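You operate a simulated robot arm through the tools that you are given. There is no shell and no other tool. Be economical: measure what you need, move in short steps, check, and stop when the job is done.

You run a simulated robot arm. Do the job below in one go: nothing can be reset, and whatever is moved stays where it is left.

Task
Put the wood block from the top of the sample bench on the grey tile there.
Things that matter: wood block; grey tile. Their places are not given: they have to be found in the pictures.

Only the result counts: the job must be done as asked and must still hold three seconds after the hand-in. Knocking over, shifting, dropping, spilling or breaking anything else fails it.

Robot
A 6-joint arm with a two-finger parallel gripper, fixed in place. Base frame: the origin is at the foot of the arm, x ahead of it, y to its left, z up; the work surface is at about z = 800. Readings come in mm, rad, newtons and seconds.
With the tool pointing down near the work surface it reaches from about 260 to 680 mm from the base axis. Its first joint turns from -1.152 to 1.152 rad. Payload 2.9 kg.
Tool frame: the origin (TCP) lies between the finger pads and is the grasp point; the fingertips stand 30 mm ahead of it; z points along the fingers, y is the line along which they close. The gripper opens to 110 mm. The fingers are 20 mm wide and 10 mm thick; the gripper's body (48 by 112 mm) begins 55 mm behind the TCP.
Orientation is that of the tool frame in the base frame, as a unit quaternion [x, y, z, w]. With the fingers straight down and closing along the base's y, the tool's x points along the base's -x, its y along +y and its z along -z.

Tools
- The arm moves only by the tool play_rows. Its argument "series" is a list of rows, each an object (a shift or turn left out is 0, a gripper value left out holds the last) with "xyz": the shift along the base's x, y, z in units of 300 mm (1.0 is 300 mm), a list of three; "turn": the turn, a rotation vector about the base's x, y, z in units of 90 degrees (1.0 is 90 degrees), a list of three; "hand": the finger opening in mm, from 0 to 110. In form: [{"xyz": [x, y, z], "turn": [ax, ay, az], "hand": hand}, ...]. A call has 1 to 8 rows; each row is the pose to reach, as a shift and turn from the pose commanded when the call began. A call with a number of a shift or a turn outside -1 to 1 is refused whole. A row lasts 0.2 s, in which the tool goes at most 50 mm and 0.15 rad; a call with a longer step from one row to the next is refused whole, and so is a gripper value outside its range. Where a pose cannot be reached the arm comes as near as it can. A force on the tool above 40 N (or 10 N above the force at the start of the call, whichever is more), or a blocked arm, ends the call early, and 0.2 s more pass. The fingers move at their own pace (about 108 mm/s each) and stop on an object; they squeeze with about 29 N. The grip force told is the motor's: it shows also when the fingers shut on nothing. Time passes only in rows, and 0.2 s behind the last, so rows that repeat a pose let the fingers close. The reply holds the time, the measured pose of the TCP, the force on the tool along the base axes, the opening and the grip force, in the units named above and with some noise, and new pictures: "pictures" is both (left out), scene, wrist or none.
- Cameras (640 x 400 px; columns grow to the right, rows downward): "scene" is fixed at [75.9, 425.4, 1401.1]; the picture's right is [-0.80, -0.60, 0.00], its down [-0.24, 0.32, -0.91] and it looks along [0.55, -0.73, -0.41] (base axes); focal length 334 px, centre (320, 200). "wrist" rides on the gripper at [-36, 0, -57] in the tool frame; the picture's right is [0.00, -1.00, 0.00], its down [0.97, 0.00, -0.24] and it looks along [0.24, 0.00, 0.97] (tool axes); focal length 218 px, centre (320, 200).
- probe_pixels(camera, pixels): there is no depth. For up to 12 entries [column, row, z] of the newest picture of that camera ("zoom" is the newest enlarged one), the place [x, y] in the base frame at which the ray of that pixel passes the height z, good to about 2 mm. No time passes.
- enlarge(camera, box): a new picture of the part [left, top, right, bottom] of that camera's present view, enlarged. No time passes.
- close_job(): hands the job in; it is judged then, once.

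Keep the steps short. Do not move on a guess: measure, check each grasp and each placing, and mend mistakes. In all there are 60 turns and 120 pictures (those below and enlarged ones count). Leave the gripper open and the arm clear of the work at the hand-in unless told otherwise, and finish with a single line.

The tools are called after ">>>" by a JSON object that holds its "op" and its "data". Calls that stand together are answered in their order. play_rows: Moves the arm, as the interface text tells. Its arguments: {"type":"object","properties":{"series":{"type":"array","items":{"type":"object","properties":{"xyz":{"type":"array","items":{"type":"number"}},"turn":{"type":"array","items":{"type":"number"}},"hand":{"type":"number"}}}},"pictures":{"type":"string","enum":["both","scene","wrist","none"]}},"required":["series"]} The other tools are called the same way: probe_pixels (camera, pixels) gives the place at which the rays of pixels pass given heights; enlarge (camera, box) takes an enlarged picture of a part of a camera's view; close_job () hands the job in.

At the start:

```text
clock: 0.0
tool_pos: [344.2, -328.8, 1081.3]
ee_rot: [0.0, 1.0, 0.0, 0.0]
ft_force: [-0.3, 0.7, 0.1]
gripper_width: 109.6
gripper_force: 0.2
```

scene: 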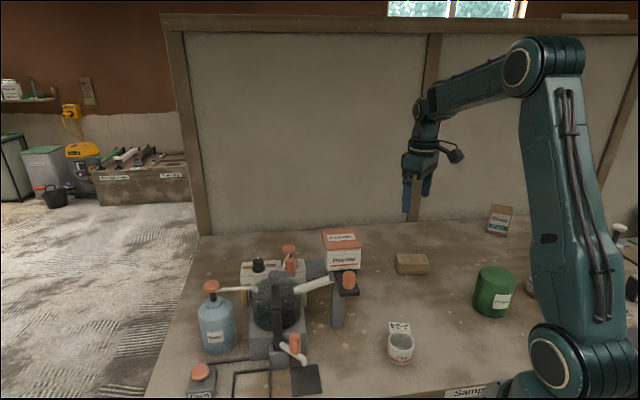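
wrist: 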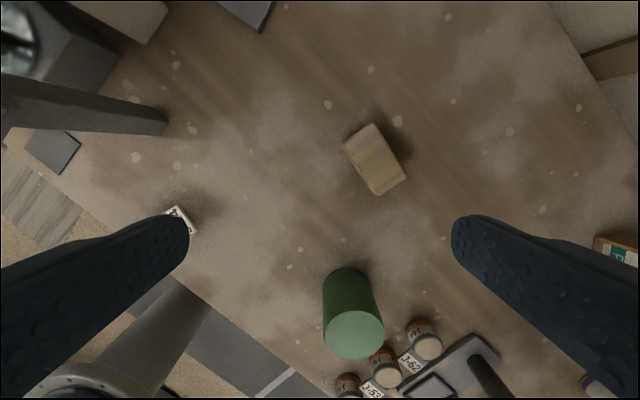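

The wood block shows at scene (411,263) and wrist (375,158). Grey squares show at wrist (53,150) and (247,12), and at scene (306,380). I'll enlarge these areas to tell which one is the tile.

>>> {"op": "enlarge", "data": {"camera": "scene", "box": [180, 220, 440, 400]}}

>>> {"op": "enlarge", "data": {"camera": "wrist", "box": [0, 0, 320, 200]}}

>>> {"op": "probe_pixels", "data": {"camera": "wrist", "pixels": [[53, 150, 800], [247, 12, 800], [343, 147, 840], [374, 123, 840], [406, 179, 840], [378, 195, 800], [375, 158, 840]]}}

>>> {"op": "probe_pixels", "data": {"camera": "scene", "pixels": [[306, 380, 800], [397, 273, 800], [427, 274, 800], [396, 254, 840], [429, 254, 840], [340, 325, 800]]}}

```text
2.22 times, centred on (310, 310) of scene
```

zoom: 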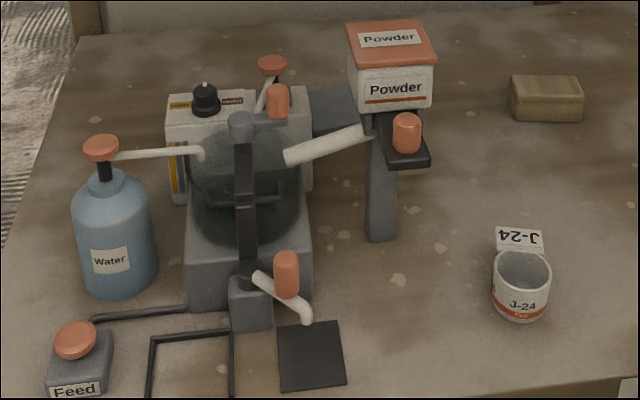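

```text
2.00 times, centred on (160, 100) of wrist
```

zoom: 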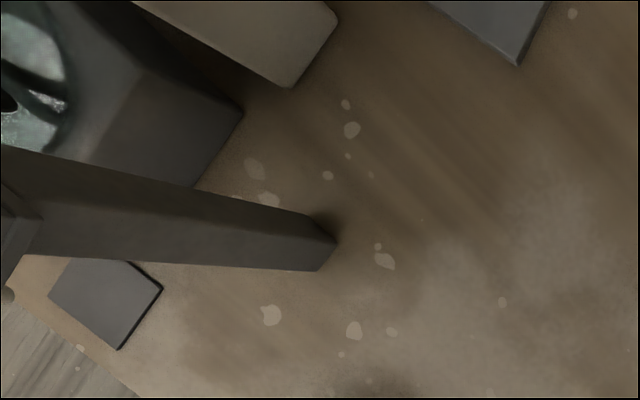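

```text
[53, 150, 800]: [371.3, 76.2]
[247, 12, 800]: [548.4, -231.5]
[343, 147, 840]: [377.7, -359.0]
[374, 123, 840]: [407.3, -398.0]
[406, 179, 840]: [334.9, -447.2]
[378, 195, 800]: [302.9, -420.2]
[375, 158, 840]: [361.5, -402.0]
```

```text
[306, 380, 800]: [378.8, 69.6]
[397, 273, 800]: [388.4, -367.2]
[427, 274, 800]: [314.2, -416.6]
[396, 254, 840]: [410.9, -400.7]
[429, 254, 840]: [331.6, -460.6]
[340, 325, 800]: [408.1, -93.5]
```

There are two grey squares: one under the machine's spout near (371,76), and one near (548,-231), mostly hidden behind the powder box. I'll move 120 mm in +x at the same height to see the second one.

>>> {"op": "play_rows", "data": {"series": [{"xyz": [0.13, 0, 0]}, {"xyz": [0.26, 0, 0]}, {"xyz": [0.4, 0, 0]}, {"xyz": [0.4, 0, 0]}]}}

```text
clock: 1.0
tool_pos: [465.0, -328.6, 1080.9]
ee_rot: [0.001, 1.0, 0.0, 0.0]
ft_force: [-1.0, 0.5, -0.5]
gripper_width: 110.0
gripper_force: 0.1
```

scene: 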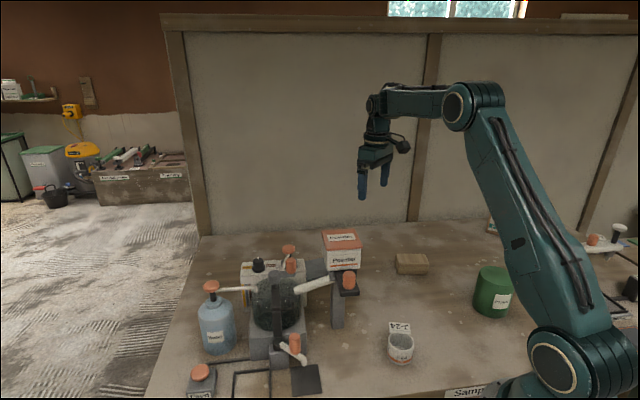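
wrist: 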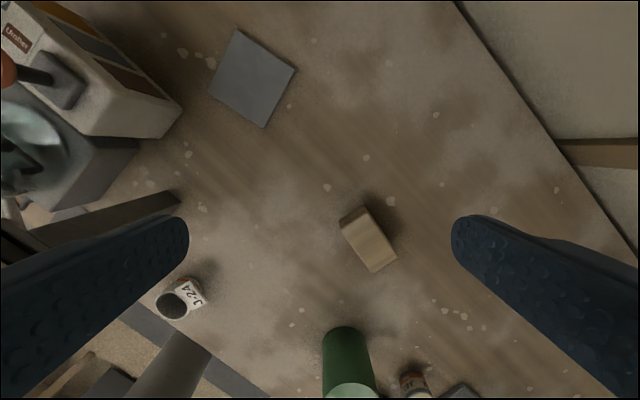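

The grey square at wrist (252,77) is now fully in view and lies open on the bench. I'll enlarge it, the dark square under the spout and the bench label to compare them.

>>> {"op": "enlarge", "data": {"camera": "wrist", "box": [180, 10, 340, 150]}}

>>> {"op": "enlarge", "data": {"camera": "scene", "box": [260, 340, 340, 400]}}

>>> {"op": "enlarge", "data": {"camera": "scene", "box": [270, 230, 370, 300]}}

>>> {"op": "enlarge", "data": {"camera": "scene", "box": [540, 200, 640, 320]}}

>>> {"op": "probe_pixels", "data": {"camera": "wrist", "pixels": [[237, 29, 805], [296, 69, 805], [264, 127, 805], [208, 90, 805], [252, 77, 805], [460, 392, 800]]}}

```text
2.86 times, centred on (260, 80) of wrist
```

zoom: 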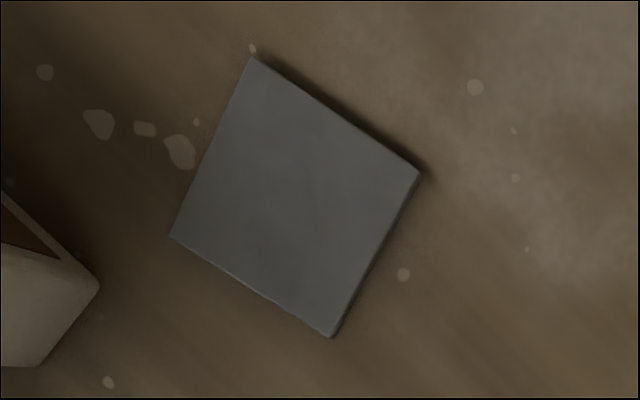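

```text
6.67 times, centred on (300, 370) of scene
```

zoom: 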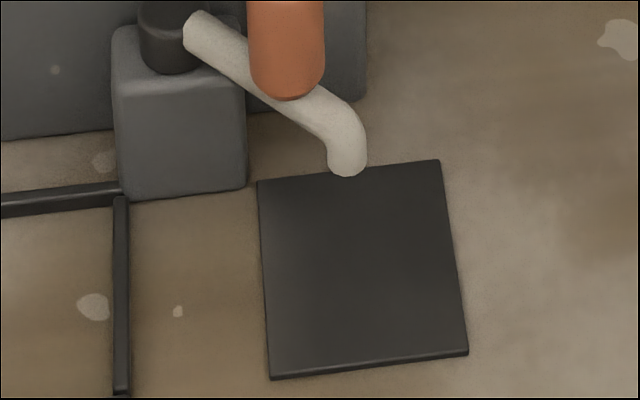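

```text
5.71 times, centred on (320, 265) of scene
```

zoom: 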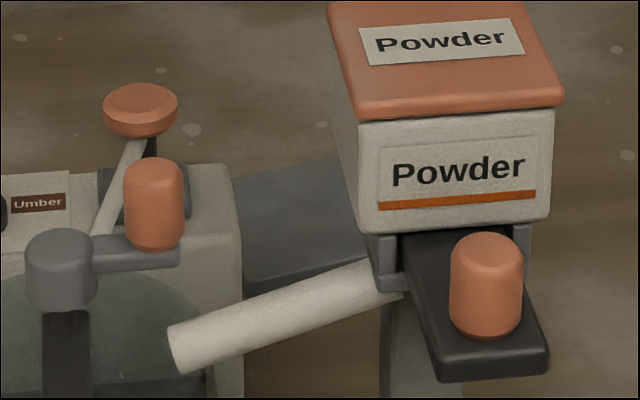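

```text
3.33 times, centred on (590, 260) of scene
```

zoom: 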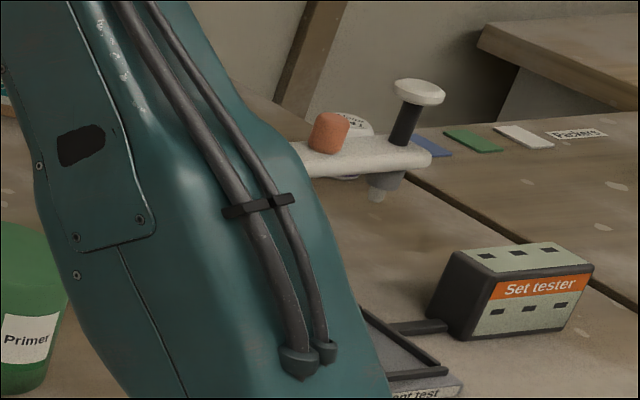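

```text
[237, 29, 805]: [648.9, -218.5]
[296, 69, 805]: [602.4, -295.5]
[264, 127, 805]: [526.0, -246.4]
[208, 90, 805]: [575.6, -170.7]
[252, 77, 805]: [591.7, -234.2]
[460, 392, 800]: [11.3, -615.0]
```

The tile is clearly the light grey slab at wrist (252,77), about 90 mm square and centred near (589,-233). The square under the spout is a black machine pad. Next I'll move above the block and a little lower to measure its size, height and yaw.

>>> {"op": "play_rows", "data": {"series": [{"xyz": [-0.06, -0.08, -0.1]}, {"xyz": [-0.11, -0.16, -0.2]}, {"xyz": [-0.16, -0.24, -0.3]}, {"xyz": [-0.2, -0.26, -0.4]}, {"xyz": [-0.2, -0.26, -0.4]}]}}

```text
clock: 2.2
tool_pos: [403.3, -406.2, 959.6]
ee_rot: [-0.001, 1.0, 0.0, 0.0]
ft_force: [-0.5, 0.5, -0.8]
gripper_width: 109.9
gripper_force: 0.2
```

scene: 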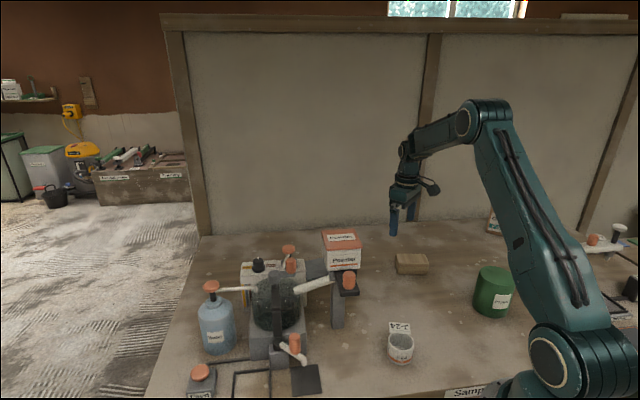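
wrist: 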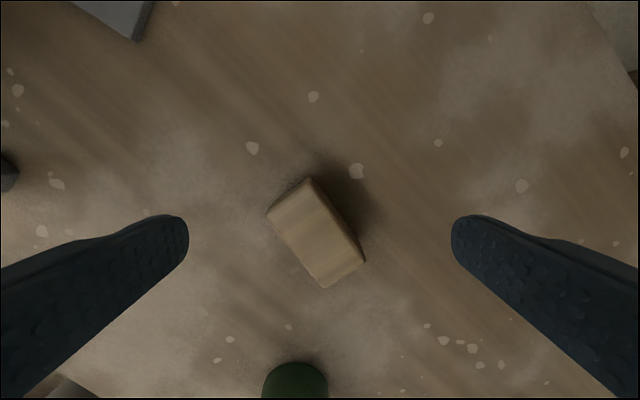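

>>> {"op": "enlarge", "data": {"camera": "wrist", "box": [240, 160, 400, 300]}}

>>> {"op": "enlarge", "data": {"camera": "scene", "box": [380, 235, 440, 285]}}

```text
2.86 times, centred on (320, 230) of wrist
```

zoom: 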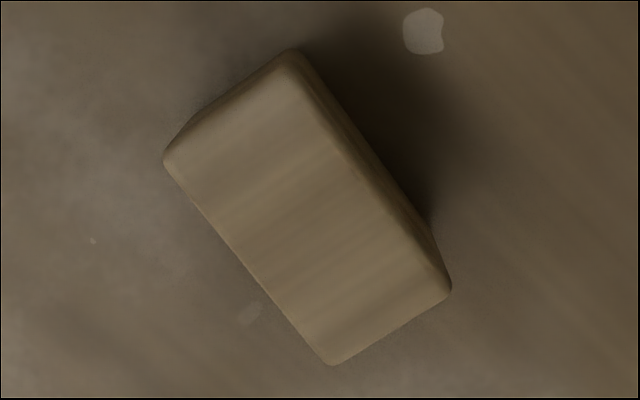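

```text
8.00 times, centred on (410, 260) of scene
```

zoom: 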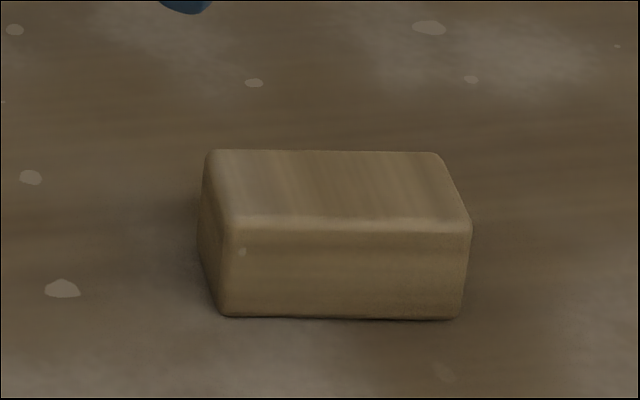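

>>> {"op": "probe_pixels", "data": {"camera": "wrist", "pixels": [[265, 214.3, 830], [308, 181, 830], [364.5, 262, 830], [324.5, 288, 830]]}}

>>> {"op": "probe_pixels", "data": {"camera": "zoom", "pixels": [[207, 152, 833], [440, 154, 833], [470, 225, 830], [228, 222, 830], [222, 316, 800], [460, 320, 800]]}}

>>> {"op": "probe_pixels", "data": {"camera": "scene", "pixels": [[475, 305, 800], [513, 308, 800], [494, 318, 800], [477, 272, 900], [515, 272, 900], [494, 266, 900]]}}

```text
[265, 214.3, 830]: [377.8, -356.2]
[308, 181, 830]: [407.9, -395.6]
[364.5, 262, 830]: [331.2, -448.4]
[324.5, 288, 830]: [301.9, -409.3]
```

```text
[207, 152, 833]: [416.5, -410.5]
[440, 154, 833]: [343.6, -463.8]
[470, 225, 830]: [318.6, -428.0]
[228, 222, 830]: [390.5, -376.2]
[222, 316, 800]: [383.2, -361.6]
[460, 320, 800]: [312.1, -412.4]
```

```text
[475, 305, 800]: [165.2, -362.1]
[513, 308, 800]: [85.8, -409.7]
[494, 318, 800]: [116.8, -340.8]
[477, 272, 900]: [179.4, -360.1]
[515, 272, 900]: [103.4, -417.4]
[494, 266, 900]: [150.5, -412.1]
```

The block is about 87 x 47 x 40 mm, centred near (359,-402), with its long axis at about 35° yaw. I'll turn the tool +35°, centre over the block and come down to about z 900 to check.

>>> {"op": "play_rows", "data": {"series": [{"xyz": [-0.03, 0.003, -0.04], "turn": [0, 0, 0.078]}, {"xyz": [-0.06, 0.006, -0.08], "turn": [0, 0, 0.156]}, {"xyz": [-0.09, 0.009, -0.12], "turn": [0, 0, 0.234]}, {"xyz": [-0.12, 0.012, -0.16], "turn": [0, 0, 0.312]}, {"xyz": [-0.15, 0.0143, -0.2], "turn": [0, 0, 0.389]}, {"xyz": [-0.15, 0.0143, -0.2], "turn": [0, 0, 0.389]}]}}

```text
clock: 3.6
tool_pos: [358.1, -401.7, 900.4]
ee_rot: [-0.302, 0.953, 0.0, 0.0]
ft_force: [0.3, 0.3, 0.2]
gripper_width: 109.8
gripper_force: 0.1
```

scene: 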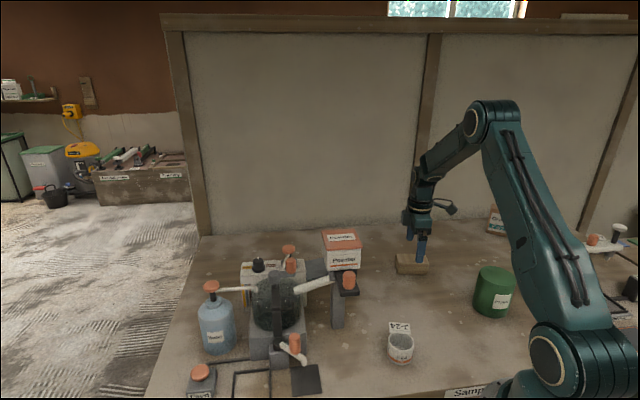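
wrist: 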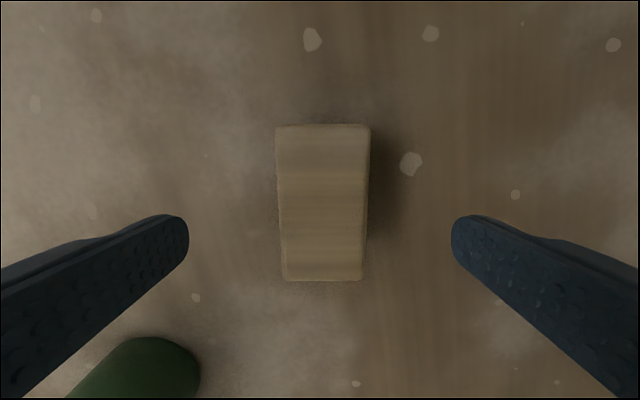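

The block is centred between the fingers, at columns 276–369 around 320. I'll descend 64 mm and check for contact before closing.

>>> {"op": "play_rows", "data": {"series": [{"xyz": [0.006, 0.005, -0.08]}, {"xyz": [0.012, 0.009, -0.16]}, {"xyz": [0.012, 0.009, -0.213]}, {"xyz": [0.012, 0.009, -0.213]}], "pictures": "both"}}

```text
clock: 4.6
tool_pos: [362.9, -399.7, 835.2]
ee_rot: [-0.302, 0.953, 0.001, 0.0]
ft_force: [1.2, -0.2, 0.2]
gripper_width: 110.1
gripper_force: 0.1
```

scene: 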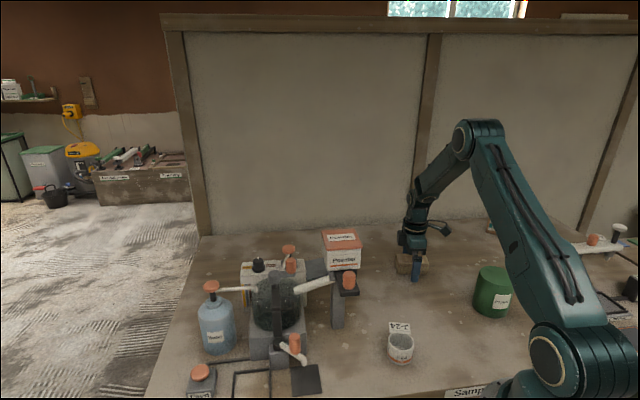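
wrist: 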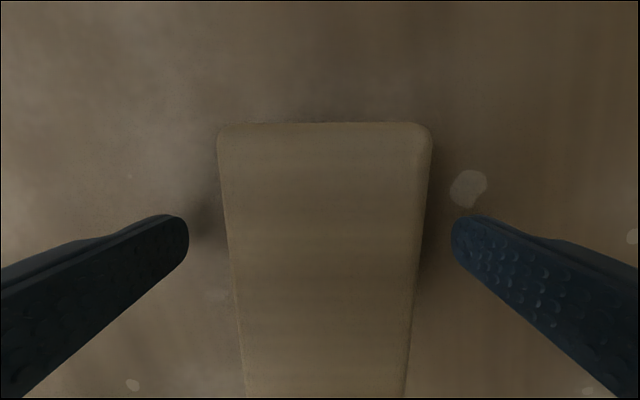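

The fingers straddle the block with no contact, so I'll close them.

>>> {"op": "play_rows", "data": {"series": [{"hand": 30}, {"hand": 30}, {"hand": 30}, {"hand": 30}], "pictures": "wrist"}}

```text
clock: 5.6
tool_pos: [362.9, -399.4, 835.8]
ee_rot: [-0.302, 0.953, -0.001, 0.0]
ft_force: [0.2, 0.8, 0.8]
gripper_width: 49.5
gripper_force: 29.4
```

wrist: 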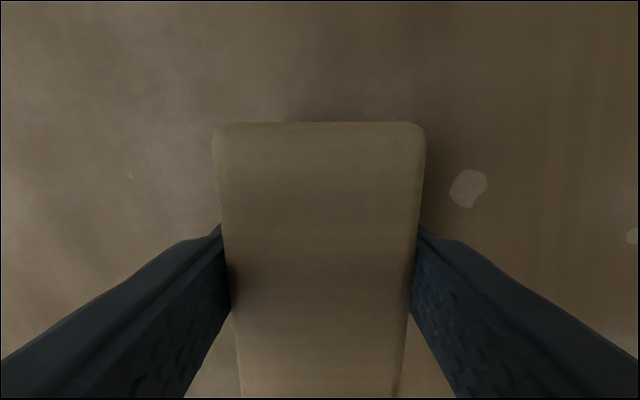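

The block is gripped at 49.5 mm with 29 N. I'll lift it about 130 mm.

>>> {"op": "play_rows", "data": {"series": [{"xyz": [0, 0, 0.06]}, {"xyz": [0, 0, 0.17]}, {"xyz": [0, 0, 0.3]}, {"xyz": [0, 0, 0.43]}, {"xyz": [0, 0, 0.43]}], "pictures": "both"}}

```text
clock: 6.8
tool_pos: [362.3, -399.2, 966.2]
ee_rot: [-0.301, 0.953, 0.0, 0.0]
ft_force: [0.1, -1.0, 0.1]
gripper_width: 29.9
gripper_force: 0.0
```

scene: 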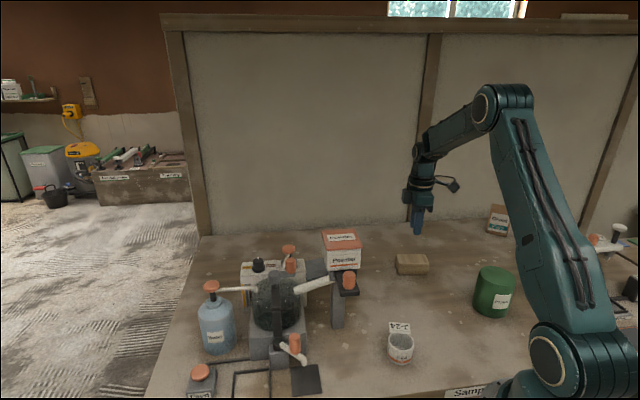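
wrist: 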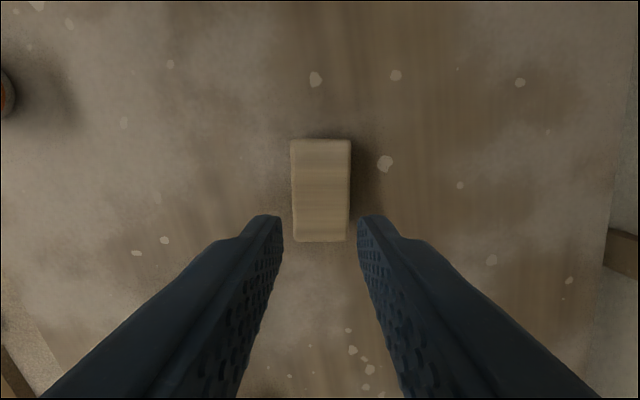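

The fingers shut to 30 mm, so the block slipped out during the lift; it appears to be sitting where it was. I'll measure its pose again before a deeper grip and a slower lift.

>>> {"op": "enlarge", "data": {"camera": "wrist", "box": [270, 120, 370, 260]}}

>>> {"op": "probe_pixels", "data": {"camera": "wrist", "pixels": [[291, 140, 838], [350, 140, 838], [348, 240, 838], [295, 240, 838]]}}

>>> {"op": "enlarge", "data": {"camera": "scene", "box": [380, 235, 440, 285]}}

```text
2.86 times, centred on (320, 190) of wrist
```

zoom: 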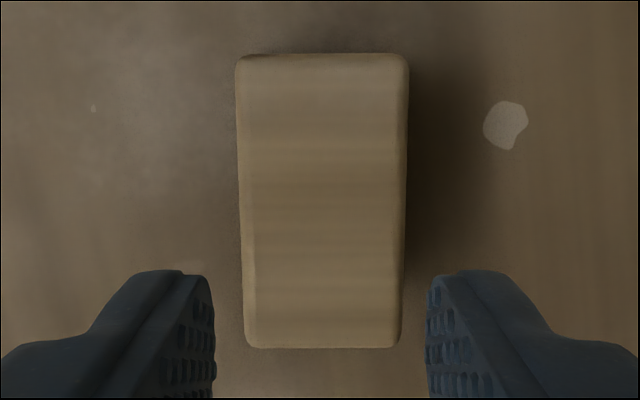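

```text
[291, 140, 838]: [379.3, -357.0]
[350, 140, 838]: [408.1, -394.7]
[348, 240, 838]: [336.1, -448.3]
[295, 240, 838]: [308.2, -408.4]
```

```text
8.00 times, centred on (410, 260) of scene
```

zoom: 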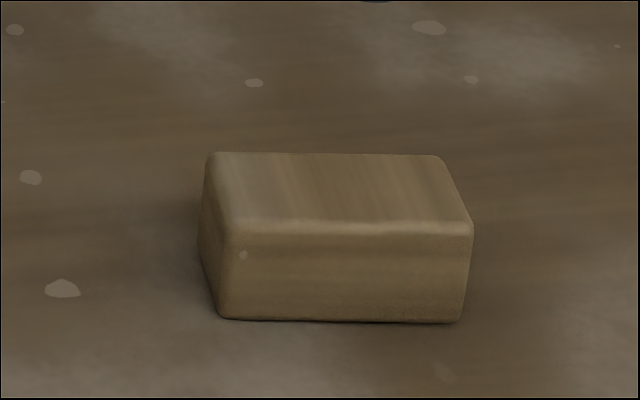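

The block hardly moved and is centred at (358,-402). My grasp was about 5 mm off centre. I'll open, go down centred with the fingertips about 3 mm above the bench, and then close.

>>> {"op": "play_rows", "data": {"series": [{"xyz": [-0.0143, -0.0077, 0], "hand": 90}, {"xyz": [-0.0143, -0.0077, -0.13], "hand": 90}, {"xyz": [-0.0143, -0.0077, -0.26], "hand": 90}, {"xyz": [-0.0143, -0.0077, -0.37], "hand": 90}, {"xyz": [-0.0143, -0.0077, -0.446], "hand": 90}, {"xyz": [-0.0143, -0.0077, -0.446], "hand": 90}], "pictures": "wrist"}}

>>> {"op": "play_rows", "data": {"series": [{"hand": 0}, {"hand": 0}, {"hand": 0}, {"hand": 0}, {"hand": 0}], "pictures": "none"}}

>>> {"op": "play_rows", "data": {"series": [{"xyz": [0, 0, 0.01]}, {"xyz": [0, 0, 0.02]}, {"xyz": [0, 0, 0.03]}, {"xyz": [0, 0, 0.04]}, {"xyz": [0, 0, 0.05]}, {"xyz": [0, 0, 0.05]}]}}

```text
clock: 8.2
tool_pos: [358.1, -400.5, 830.3]
ee_rot: [-0.302, 0.953, 0.0, 0.0]
ft_force: [0.6, -0.2, 0.3]
gripper_width: 90.0
gripper_force: 0.2
```

wrist: 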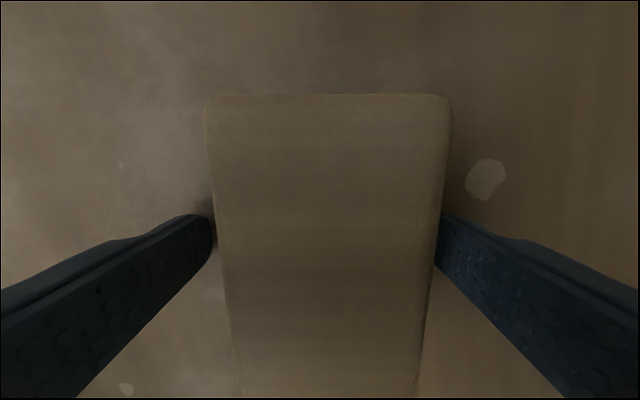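

```text
clock: 9.4
tool_pos: [357.7, -400.6, 830.3]
ee_rot: [-0.301, 0.954, 0.0, 0.0]
ft_force: [0.6, 0.0, -0.8]
gripper_width: 49.4
gripper_force: 28.9
```

```text
clock: 10.8
tool_pos: [358.7, -401.5, 847.3]
ee_rot: [-0.302, 0.953, 0.0, 0.0]
ft_force: [-0.7, 0.8, -0.8]
gripper_width: 49.7
gripper_force: 28.4
```

scene: 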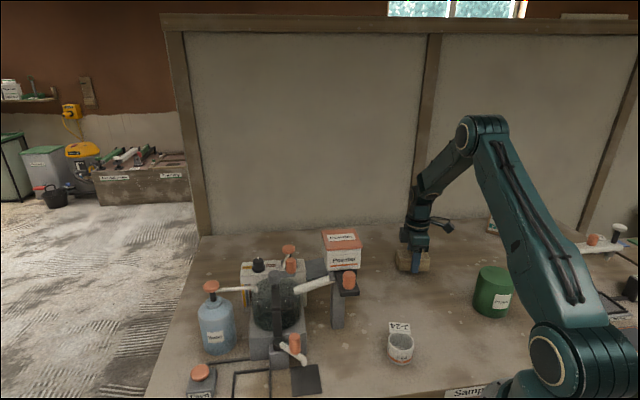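
wrist: 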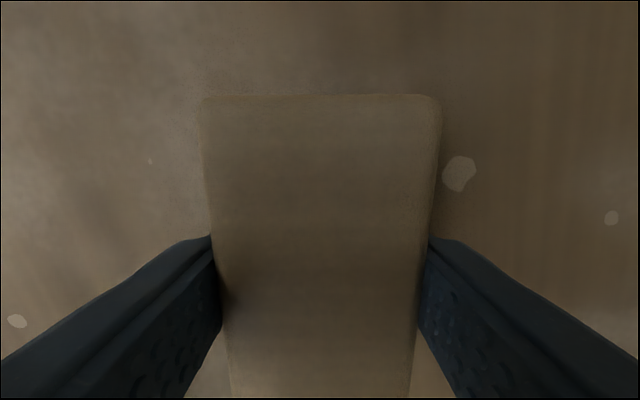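

The block's top edge has stayed at row 94, so it rose with the tool over the 17 mm. I'll keep lifting slowly and check again.

>>> {"op": "play_rows", "data": {"series": [{"xyz": [0, 0, 0.015]}, {"xyz": [0, 0, 0.035]}, {"xyz": [0, 0, 0.055]}, {"xyz": [0, 0, 0.075]}, {"xyz": [0, 0, 0.095]}, {"xyz": [0, 0, 0.115]}, {"xyz": [0, 0, 0.13]}, {"xyz": [0, 0, 0.135]}]}}

```text
clock: 12.6
tool_pos: [358.7, -401.4, 887.8]
ee_rot: [-0.302, 0.953, 0.0, 0.0]
ft_force: [0.6, -0.3, -0.6]
gripper_width: 49.7
gripper_force: 28.9
```

scene: 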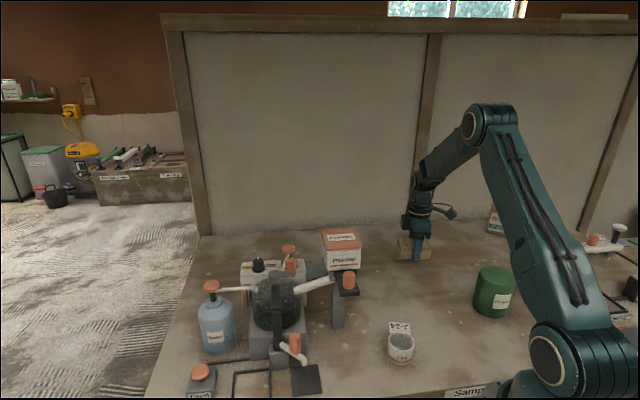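
wrist: 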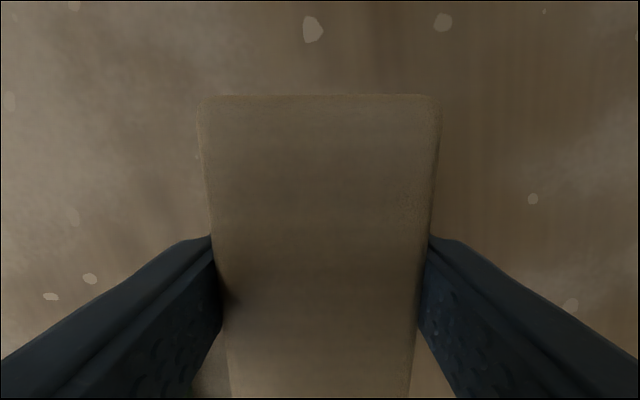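

The block is held with its bottom about 31 mm below the TCP. I'll carry it slowly toward the tile at this height.

>>> {"op": "play_rows", "data": {"series": [{"xyz": [0.02, 0.012, 0.01]}, {"xyz": [0.06, 0.036, 0.02]}, {"xyz": [0.11, 0.066, 0.03]}, {"xyz": [0.16, 0.096, 0.04]}, {"xyz": [0.21, 0.126, 0.05]}, {"xyz": [0.26, 0.156, 0.06]}, {"xyz": [0.3, 0.18, 0.06]}, {"xyz": [0.32, 0.19, 0.06]}], "pictures": "none"}}

>>> {"op": "play_rows", "data": {"series": [{"xyz": [0.02, 0.012, 0]}, {"xyz": [0.06, 0.036, 0]}, {"xyz": [0.11, 0.066, 0]}, {"xyz": [0.16, 0.096, 0]}, {"xyz": [0.21, 0.126, 0]}, {"xyz": [0.26, 0.156, 0]}, {"xyz": [0.29, 0.17, 0]}, {"xyz": [0.3, 0.18, 0]}]}}

```text
clock: 14.4
tool_pos: [453.3, -344.7, 905.8]
ee_rot: [-0.301, 0.954, -0.001, 0.0]
ft_force: [0.3, 0.4, -1.2]
gripper_width: 49.8
gripper_force: 28.9
```

```text
clock: 16.2
tool_pos: [544.0, -291.5, 906.5]
ee_rot: [-0.302, 0.953, 0.0, 0.0]
ft_force: [-0.4, 0.5, 0.5]
gripper_width: 49.3
gripper_force: 29.4
```

scene: 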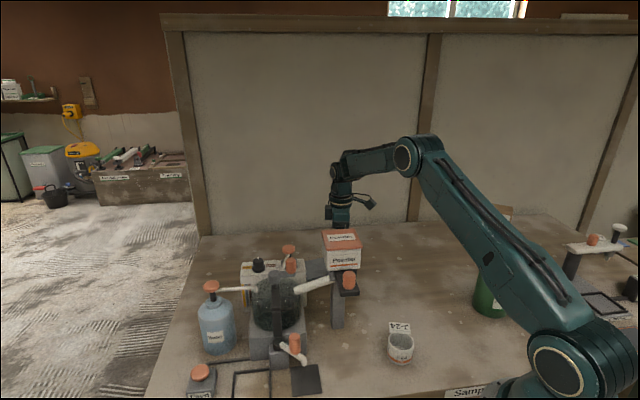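
wrist: 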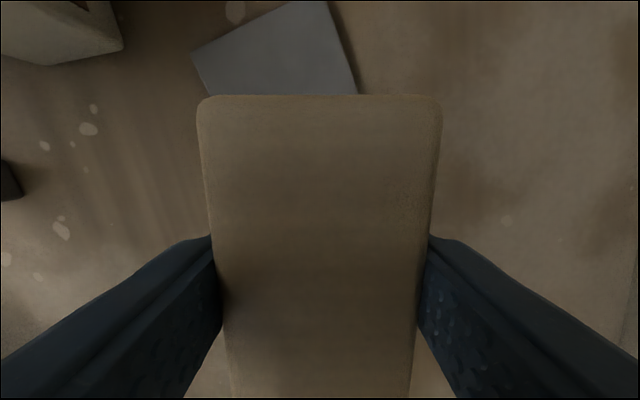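

The tile shows at wrist (190–357, 0–95) and the white machine's corner at (123,45). I'll measure both to pick the placing yaw and the clearance.

>>> {"op": "enlarge", "data": {"camera": "wrist", "box": [0, 0, 380, 240]}}

>>> {"op": "probe_pixels", "data": {"camera": "wrist", "pixels": [[123, 45, 800], [123, 45, 850], [55, 65, 800], [55, 65, 850], [191, 52, 808], [327, 1, 808], [357, 88, 808]]}}

>>> {"op": "probe_pixels", "data": {"camera": "scene", "pixels": [[308, 262, 880], [308, 262, 900], [342, 268, 940], [361, 266, 940], [325, 258, 940]]}}

```text
1.67 times, centred on (190, 120) of wrist
```

zoom: 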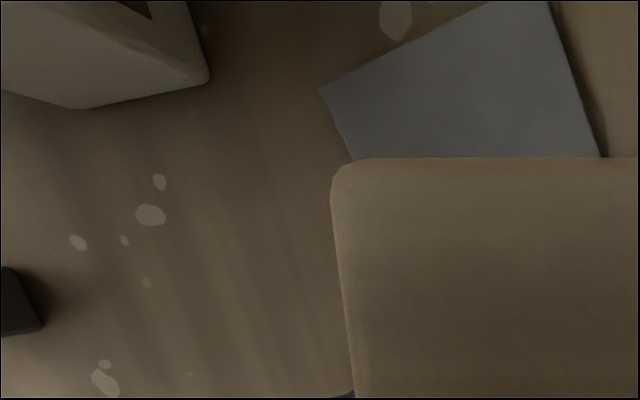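

```text
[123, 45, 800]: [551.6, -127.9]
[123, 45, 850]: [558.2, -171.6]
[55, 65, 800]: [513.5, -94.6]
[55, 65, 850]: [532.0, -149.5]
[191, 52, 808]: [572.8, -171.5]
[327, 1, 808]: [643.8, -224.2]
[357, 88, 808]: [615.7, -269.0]
```

```text
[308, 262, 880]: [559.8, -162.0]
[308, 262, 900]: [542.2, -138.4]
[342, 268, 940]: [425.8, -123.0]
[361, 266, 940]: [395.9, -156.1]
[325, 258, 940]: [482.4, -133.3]
```

The machine's corner is at (552,-128), about 110 mm from the tile's centre at (588,-233), which leaves room. I'll move over the tile while turning +22° to line the block up with its edges.

>>> {"op": "play_rows", "data": {"series": [{"xyz": [0.01, 0.014, 0], "turn": [0, 0, 0.02]}, {"xyz": [0.035, 0.046, 0], "turn": [0, 0, 0.06]}, {"xyz": [0.065, 0.086, 0], "turn": [0, 0, 0.11]}, {"xyz": [0.095, 0.126, 0], "turn": [0, 0, 0.16]}, {"xyz": [0.12, 0.16, 0], "turn": [0, 0, 0.21]}, {"xyz": [0.138, 0.184, 0], "turn": [0, 0, 0.235]}, {"xyz": [0.145, 0.193, 0], "turn": [0, 0, 0.244]}, {"xyz": [0.145, 0.193, 0], "turn": [0, 0, 0.244]}]}}

```text
clock: 18.0
tool_pos: [588.5, -232.8, 906.0]
ee_rot: [-0.477, 0.879, 0.0, 0.0]
ft_force: [0.0, -0.9, -1.4]
gripper_width: 49.5
gripper_force: 28.9
```

scene: 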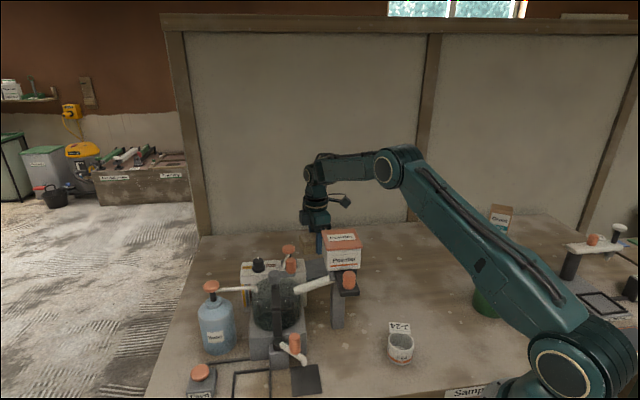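
wrist: 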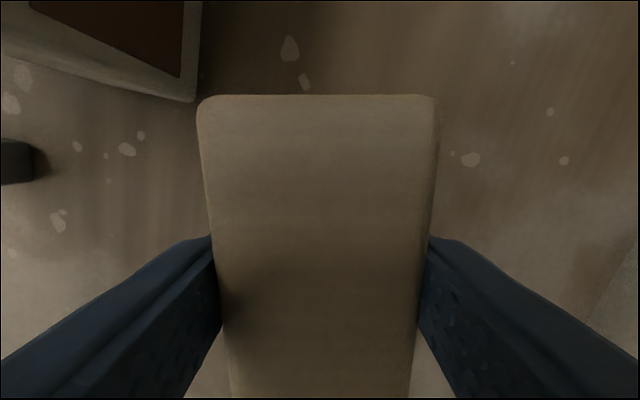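

The block is over the tile at (588.5,-232.8) and the machine sits clear to the left. I'll lower slowly to TCP z of about 850 first.

>>> {"op": "play_rows", "data": {"series": [{"xyz": [0, 0, -0.02]}, {"xyz": [0, 0, -0.05]}, {"xyz": [0, 0, -0.08]}, {"xyz": [0, 0, -0.11]}, {"xyz": [0, 0, -0.14]}, {"xyz": [0, 0, -0.165]}, {"xyz": [0, 0, -0.18]}, {"xyz": [0, 0, -0.185]}]}}

```text
clock: 19.8
tool_pos: [587.1, -233.4, 850.8]
ee_rot: [-0.477, 0.879, 0.0, 0.0]
ft_force: [0.1, 0.4, -1.2]
gripper_width: 49.7
gripper_force: 28.8
```

scene: 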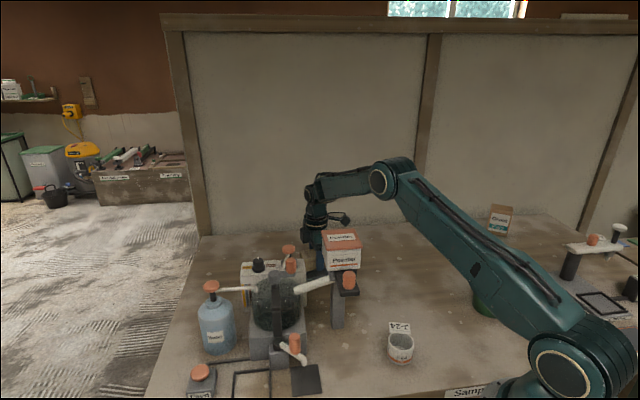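
wrist: 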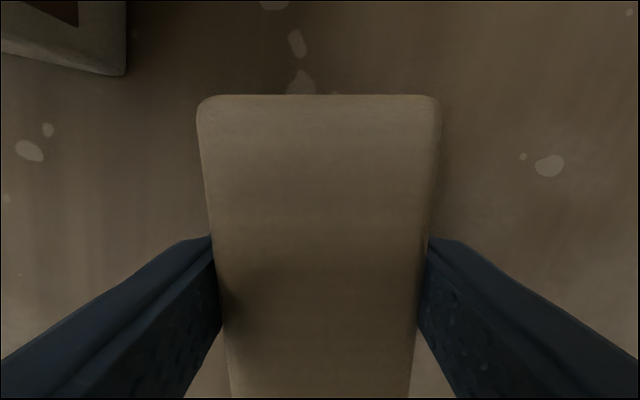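

The block, being nearer the camera, exactly hides the tile, as expected if the two are centred. I'll lower in 1.5 mm steps and watch the force.

>>> {"op": "play_rows", "data": {"series": [{"xyz": [0, 0, -0.005]}, {"xyz": [0, 0, -0.01]}, {"xyz": [0, 0, -0.015]}, {"xyz": [0, 0, -0.02]}, {"xyz": [0, 0, -0.02]}], "pictures": "none"}}

>>> {"op": "play_rows", "data": {"series": [{"xyz": [0, 0, -0.004]}, {"xyz": [0, 0, -0.008]}, {"xyz": [0, 0, -0.008]}], "pictures": "none"}}

```text
clock: 21.0
tool_pos: [587.9, -232.8, 844.7]
ee_rot: [-0.477, 0.879, 0.0, 0.0]
ft_force: [0.1, 0.1, -0.8]
gripper_width: 49.7
gripper_force: 28.7
```

```text
clock: 21.8
tool_pos: [587.6, -233.8, 841.1]
ee_rot: [-0.478, 0.879, 0.0, 0.0]
ft_force: [-0.6, 0.1, -0.5]
gripper_width: 49.9
gripper_force: 28.9
```

There is no contact yet at 841–842, so I'll keep going in small steps.

>>> {"op": "play_rows", "data": {"series": [{"xyz": [0, 0, -0.004]}, {"xyz": [0, 0, -0.008]}, {"xyz": [0, 0, -0.008]}], "pictures": "none"}}

>>> {"op": "play_rows", "data": {"series": [{"xyz": [0, 0, -0.004]}, {"xyz": [0, 0, -0.008]}, {"xyz": [0, 0, -0.008]}], "pictures": "wrist"}}

```text
clock: 22.6
tool_pos: [589.1, -233.8, 840.9]
ee_rot: [-0.477, 0.879, -0.001, 0.0]
ft_force: [-4.6, 0.1, 11.8]
gripper_width: 49.7
gripper_force: 29.0
```

```text
clock: 23.4
tool_pos: [588.9, -233.0, 840.6]
ee_rot: [-0.477, 0.879, -0.002, 0.002]
ft_force: [-7.1, 1.0, 30.7]
gripper_width: 49.8
gripper_force: 28.5
```

wrist: 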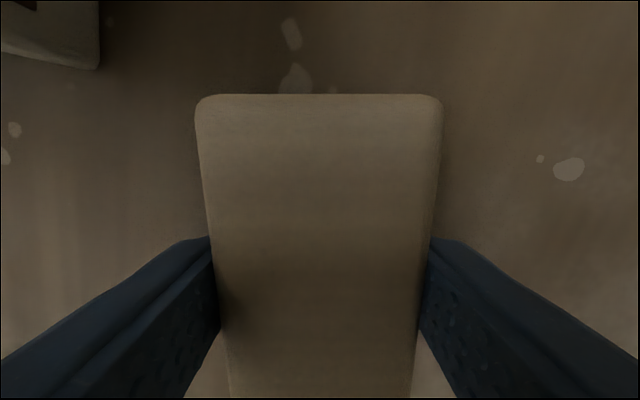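

The block met the tile at TCP z of about 841, with the force rising to 31 N. I'll ease up 3.6 mm in command to take off the pressure, then open to 80 mm.

>>> {"op": "play_rows", "data": {"series": [{"xyz": [0, 0, 0.006]}, {"xyz": [0, 0, 0.012]}, {"xyz": [0, 0, 0.012]}], "pictures": "none"}}

>>> {"op": "play_rows", "data": {"series": [{"hand": 60}, {"hand": 80}, {"hand": 80}], "pictures": "wrist"}}

```text
clock: 24.2
tool_pos: [586.5, -231.9, 840.3]
ee_rot: [-0.477, 0.879, 0.0, 0.0]
ft_force: [3.3, -1.4, 8.3]
gripper_width: 49.7
gripper_force: 28.8
```

```text
clock: 25.0
tool_pos: [587.3, -231.4, 839.9]
ee_rot: [-0.477, 0.879, 0.001, 0.0]
ft_force: [-2.2, 1.9, 3.7]
gripper_width: 78.8
gripper_force: 0.0
```

wrist: 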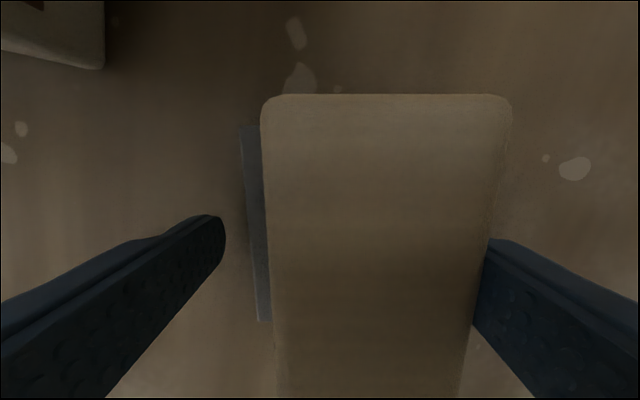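

On opening, the block moved about 15 mm with the right finger: its left edge went from column 200 to 265, and the tile now shows at columns 240–270. I'll wait at this opening and look before changing anything.

>>> {"op": "play_rows", "data": {"series": [{"hand": 80}, {"hand": 80}], "pictures": "both"}}

>>> {"op": "enlarge", "data": {"camera": "wrist", "box": [200, 80, 540, 400]}}

```text
clock: 25.6
tool_pos: [587.8, -232.4, 842.0]
ee_rot: [-0.477, 0.879, 0.0, 0.0]
ft_force: [-0.2, -0.3, -1.0]
gripper_width: 80.2
gripper_force: 0.1
```

scene: 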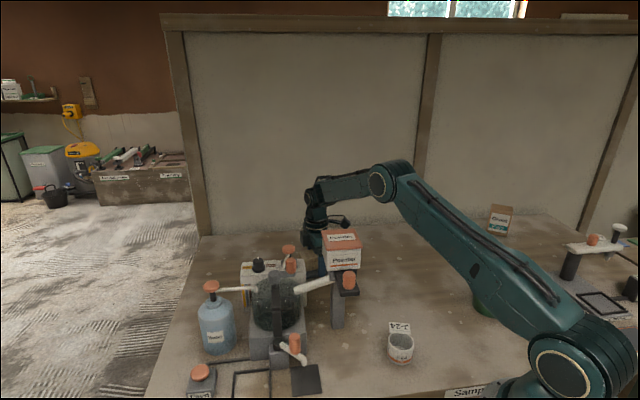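
wrist: 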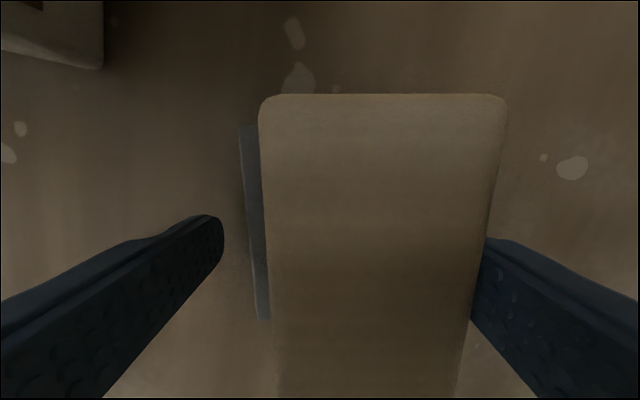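

```text
1.25 times, centred on (370, 240) of wrist
```

zoom: 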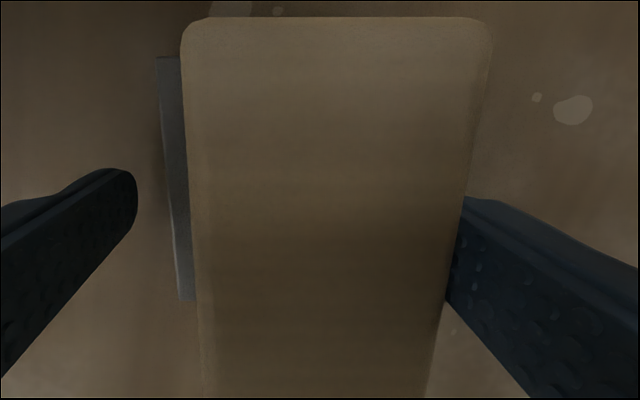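

Both the block and the tile are about 14 mm off toward (+x,-y). The tile's left edge is 30 mm from the tool axis instead of 45, so a fingertip probably rubbed the tile while opening. The force is zero now. I'll ease off the right finger, rise straight up and measure.

>>> {"op": "play_rows", "data": {"series": [{"xyz": [0.012, -0.008, 0.008], "hand": 80}, {"xyz": [0.033, -0.022, 0.016], "hand": 80}, {"xyz": [0.033, -0.022, 0.06], "hand": 80}, {"xyz": [0.033, -0.022, 0.16], "hand": 80}, {"xyz": [0.033, -0.022, 0.3], "hand": 80}, {"xyz": [0.033, -0.022, 0.45], "hand": 80}, {"xyz": [0.033, -0.022, 0.45], "hand": 80}]}}

>>> {"op": "enlarge", "data": {"camera": "wrist", "box": [230, 110, 410, 280]}}

```text
clock: 27.2
tool_pos: [598.0, -238.8, 974.7]
ee_rot: [-0.477, 0.879, -0.001, 0.0]
ft_force: [0.2, -0.5, 0.0]
gripper_width: 80.0
gripper_force: 0.0
```

scene: 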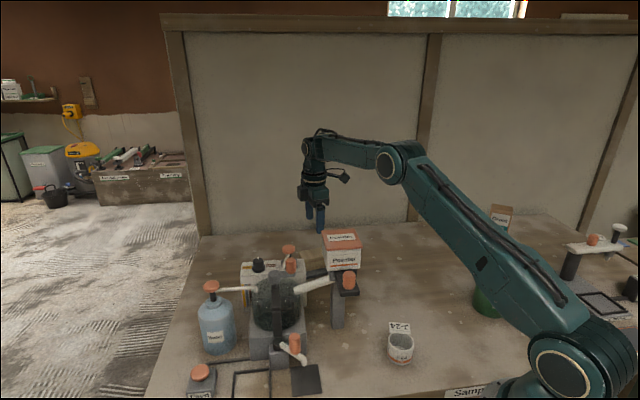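
wrist: 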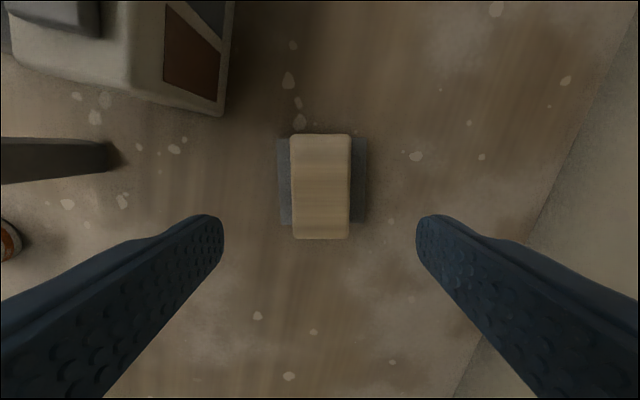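

```text
2.35 times, centred on (320, 195) of wrist
```

zoom: 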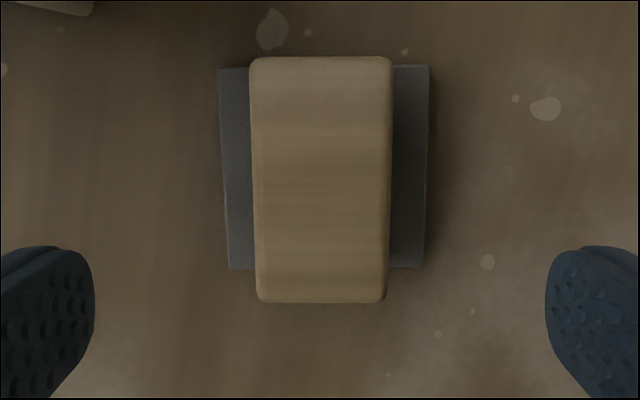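

The block rests on the tile, square to it. I'll probe both for the exact overlap and the tile's shift.

>>> {"op": "probe_pixels", "data": {"camera": "zoom", "pixels": [[217, 68, 809], [429, 65, 809], [425, 267, 809], [229, 269, 809], [250, 57, 847], [392, 57, 847], [387, 302, 847], [257, 302, 847]]}}

```text
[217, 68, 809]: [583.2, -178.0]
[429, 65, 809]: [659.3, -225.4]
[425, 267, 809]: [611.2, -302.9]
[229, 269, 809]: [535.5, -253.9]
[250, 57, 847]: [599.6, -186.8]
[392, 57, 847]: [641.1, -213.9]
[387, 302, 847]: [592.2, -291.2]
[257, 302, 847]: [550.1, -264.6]
```

The block is centred on the tile within 2 mm: block (596,-239), tile (597,-240). The tile slid about 11 mm from (588,-233), so I'll push it back with a fingertip against its side. I'll open fully and come down astride it with 10 mm of clearance on each side, stopping first just above tile height.

>>> {"op": "play_rows", "data": {"series": [{"hand": 110}, {"xyz": [0, 0, -0.1], "hand": 110}, {"xyz": [0, 0, -0.2], "hand": 110}, {"xyz": [0, 0, -0.3], "hand": 110}, {"xyz": [0, 0, -0.37], "hand": 110}, {"xyz": [0, 0, -0.42], "hand": 110}, {"xyz": [0, 0, -0.42], "hand": 110}], "pictures": "wrist"}}

```text
clock: 28.8
tool_pos: [597.5, -239.8, 849.5]
ee_rot: [-0.477, 0.879, 0.001, -0.001]
ft_force: [0.4, 0.1, -0.9]
gripper_width: 109.9
gripper_force: 0.0
```

wrist: 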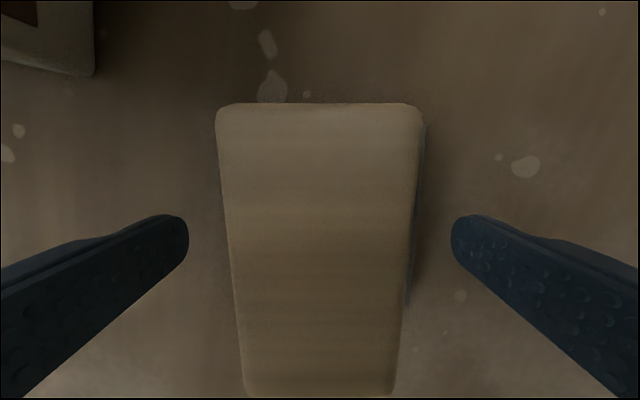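

Both fingers are clear of the tile. I'll lower 16 mm so the tips are beside the tile, and narrow the opening to 98 mm.

>>> {"op": "play_rows", "data": {"series": [{"xyz": [0, 0, -0.02], "hand": 110}, {"xyz": [0, 0, -0.04], "hand": 110}, {"xyz": [0, 0, -0.053], "hand": 110}, {"xyz": [0, 0, -0.053], "hand": 98}, {"xyz": [0, 0, -0.053], "hand": 98}], "pictures": "wrist"}}

```text
clock: 30.0
tool_pos: [598.0, -238.5, 835.0]
ee_rot: [-0.477, 0.879, 0.0, 0.0]
ft_force: [0.6, -0.4, -0.1]
gripper_width: 98.1
gripper_force: 0.1
```

wrist: 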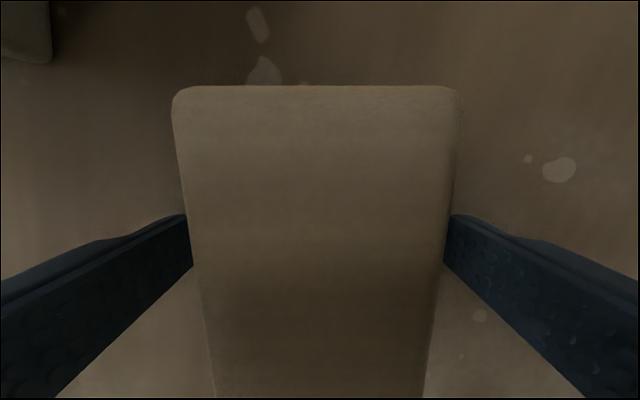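

No contact so far. I'll push slowly toward (-x,+y), 16 mm in all, so the right fingertip takes the tile back to its first place.

>>> {"op": "play_rows", "data": {"series": [{"xyz": [-0.007, 0.0048, 0]}, {"xyz": [-0.014, 0.0095, 0]}, {"xyz": [-0.02, 0.0136, 0]}, {"xyz": [-0.026, 0.0177, 0]}, {"xyz": [-0.032, 0.0218, 0]}, {"xyz": [-0.038, 0.0259, 0]}, {"xyz": [-0.044, 0.03, 0]}, {"xyz": [-0.044, 0.03, 0]}], "pictures": "wrist"}}

```text
clock: 31.8
tool_pos: [584.7, -230.6, 835.0]
ee_rot: [-0.477, 0.879, 0.001, 0.0]
ft_force: [0.0, -0.1, -0.8]
gripper_width: 98.6
gripper_force: 1.0
```

wrist: 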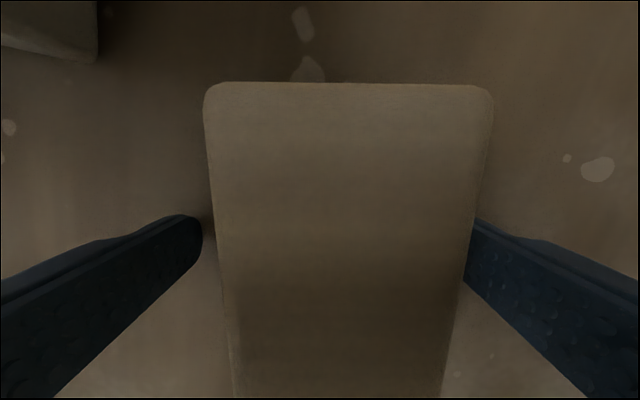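

The block moved about 10 mm with the tile. I'll back the finger off, rise and check.

>>> {"op": "play_rows", "data": {"series": [{"xyz": [0, 0, 0], "hand": 110}, {"xyz": [0, 0, 0], "hand": 110}, {"xyz": [0, 0, 0.06], "hand": 110}, {"xyz": [0, 0, 0.18], "hand": 110}, {"xyz": [0, 0, 0.32], "hand": 110}, {"xyz": [0, 0, 0.47], "hand": 110}, {"xyz": [0, 0, 0.47], "hand": 110}]}}

>>> {"op": "enlarge", "data": {"camera": "wrist", "box": [230, 110, 410, 280]}}

```text
clock: 33.4
tool_pos: [584.5, -233.8, 975.5]
ee_rot: [-0.477, 0.879, 0.0, 0.0]
ft_force: [0.1, -0.6, 0.1]
gripper_width: 109.9
gripper_force: 0.1
```

scene: 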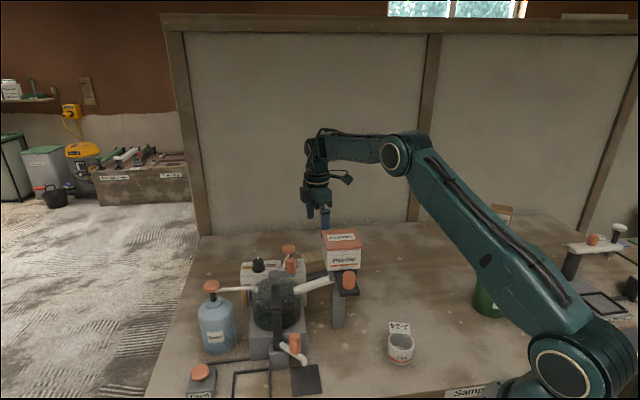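
wrist: 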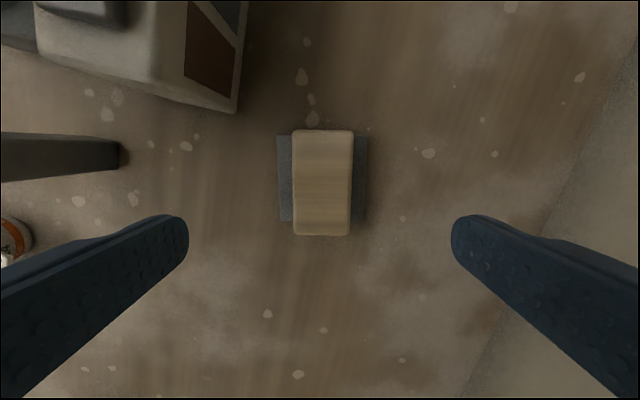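

```text
2.35 times, centred on (320, 195) of wrist
```

zoom: 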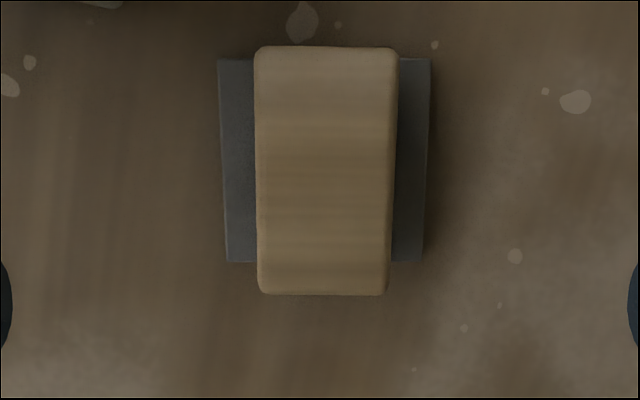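

>>> {"op": "probe_pixels", "data": {"camera": "zoom", "pixels": [[218, 60, 809], [431, 60, 809], [422, 261, 809], [228, 262, 809], [254, 48, 847], [398, 49, 847], [388, 294, 847], [258, 293, 847]]}}

```text
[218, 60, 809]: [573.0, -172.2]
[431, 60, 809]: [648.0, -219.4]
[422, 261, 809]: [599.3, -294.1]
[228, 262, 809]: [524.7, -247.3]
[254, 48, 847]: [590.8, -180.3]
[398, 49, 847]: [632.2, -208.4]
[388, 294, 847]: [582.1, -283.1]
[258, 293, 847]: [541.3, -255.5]
```

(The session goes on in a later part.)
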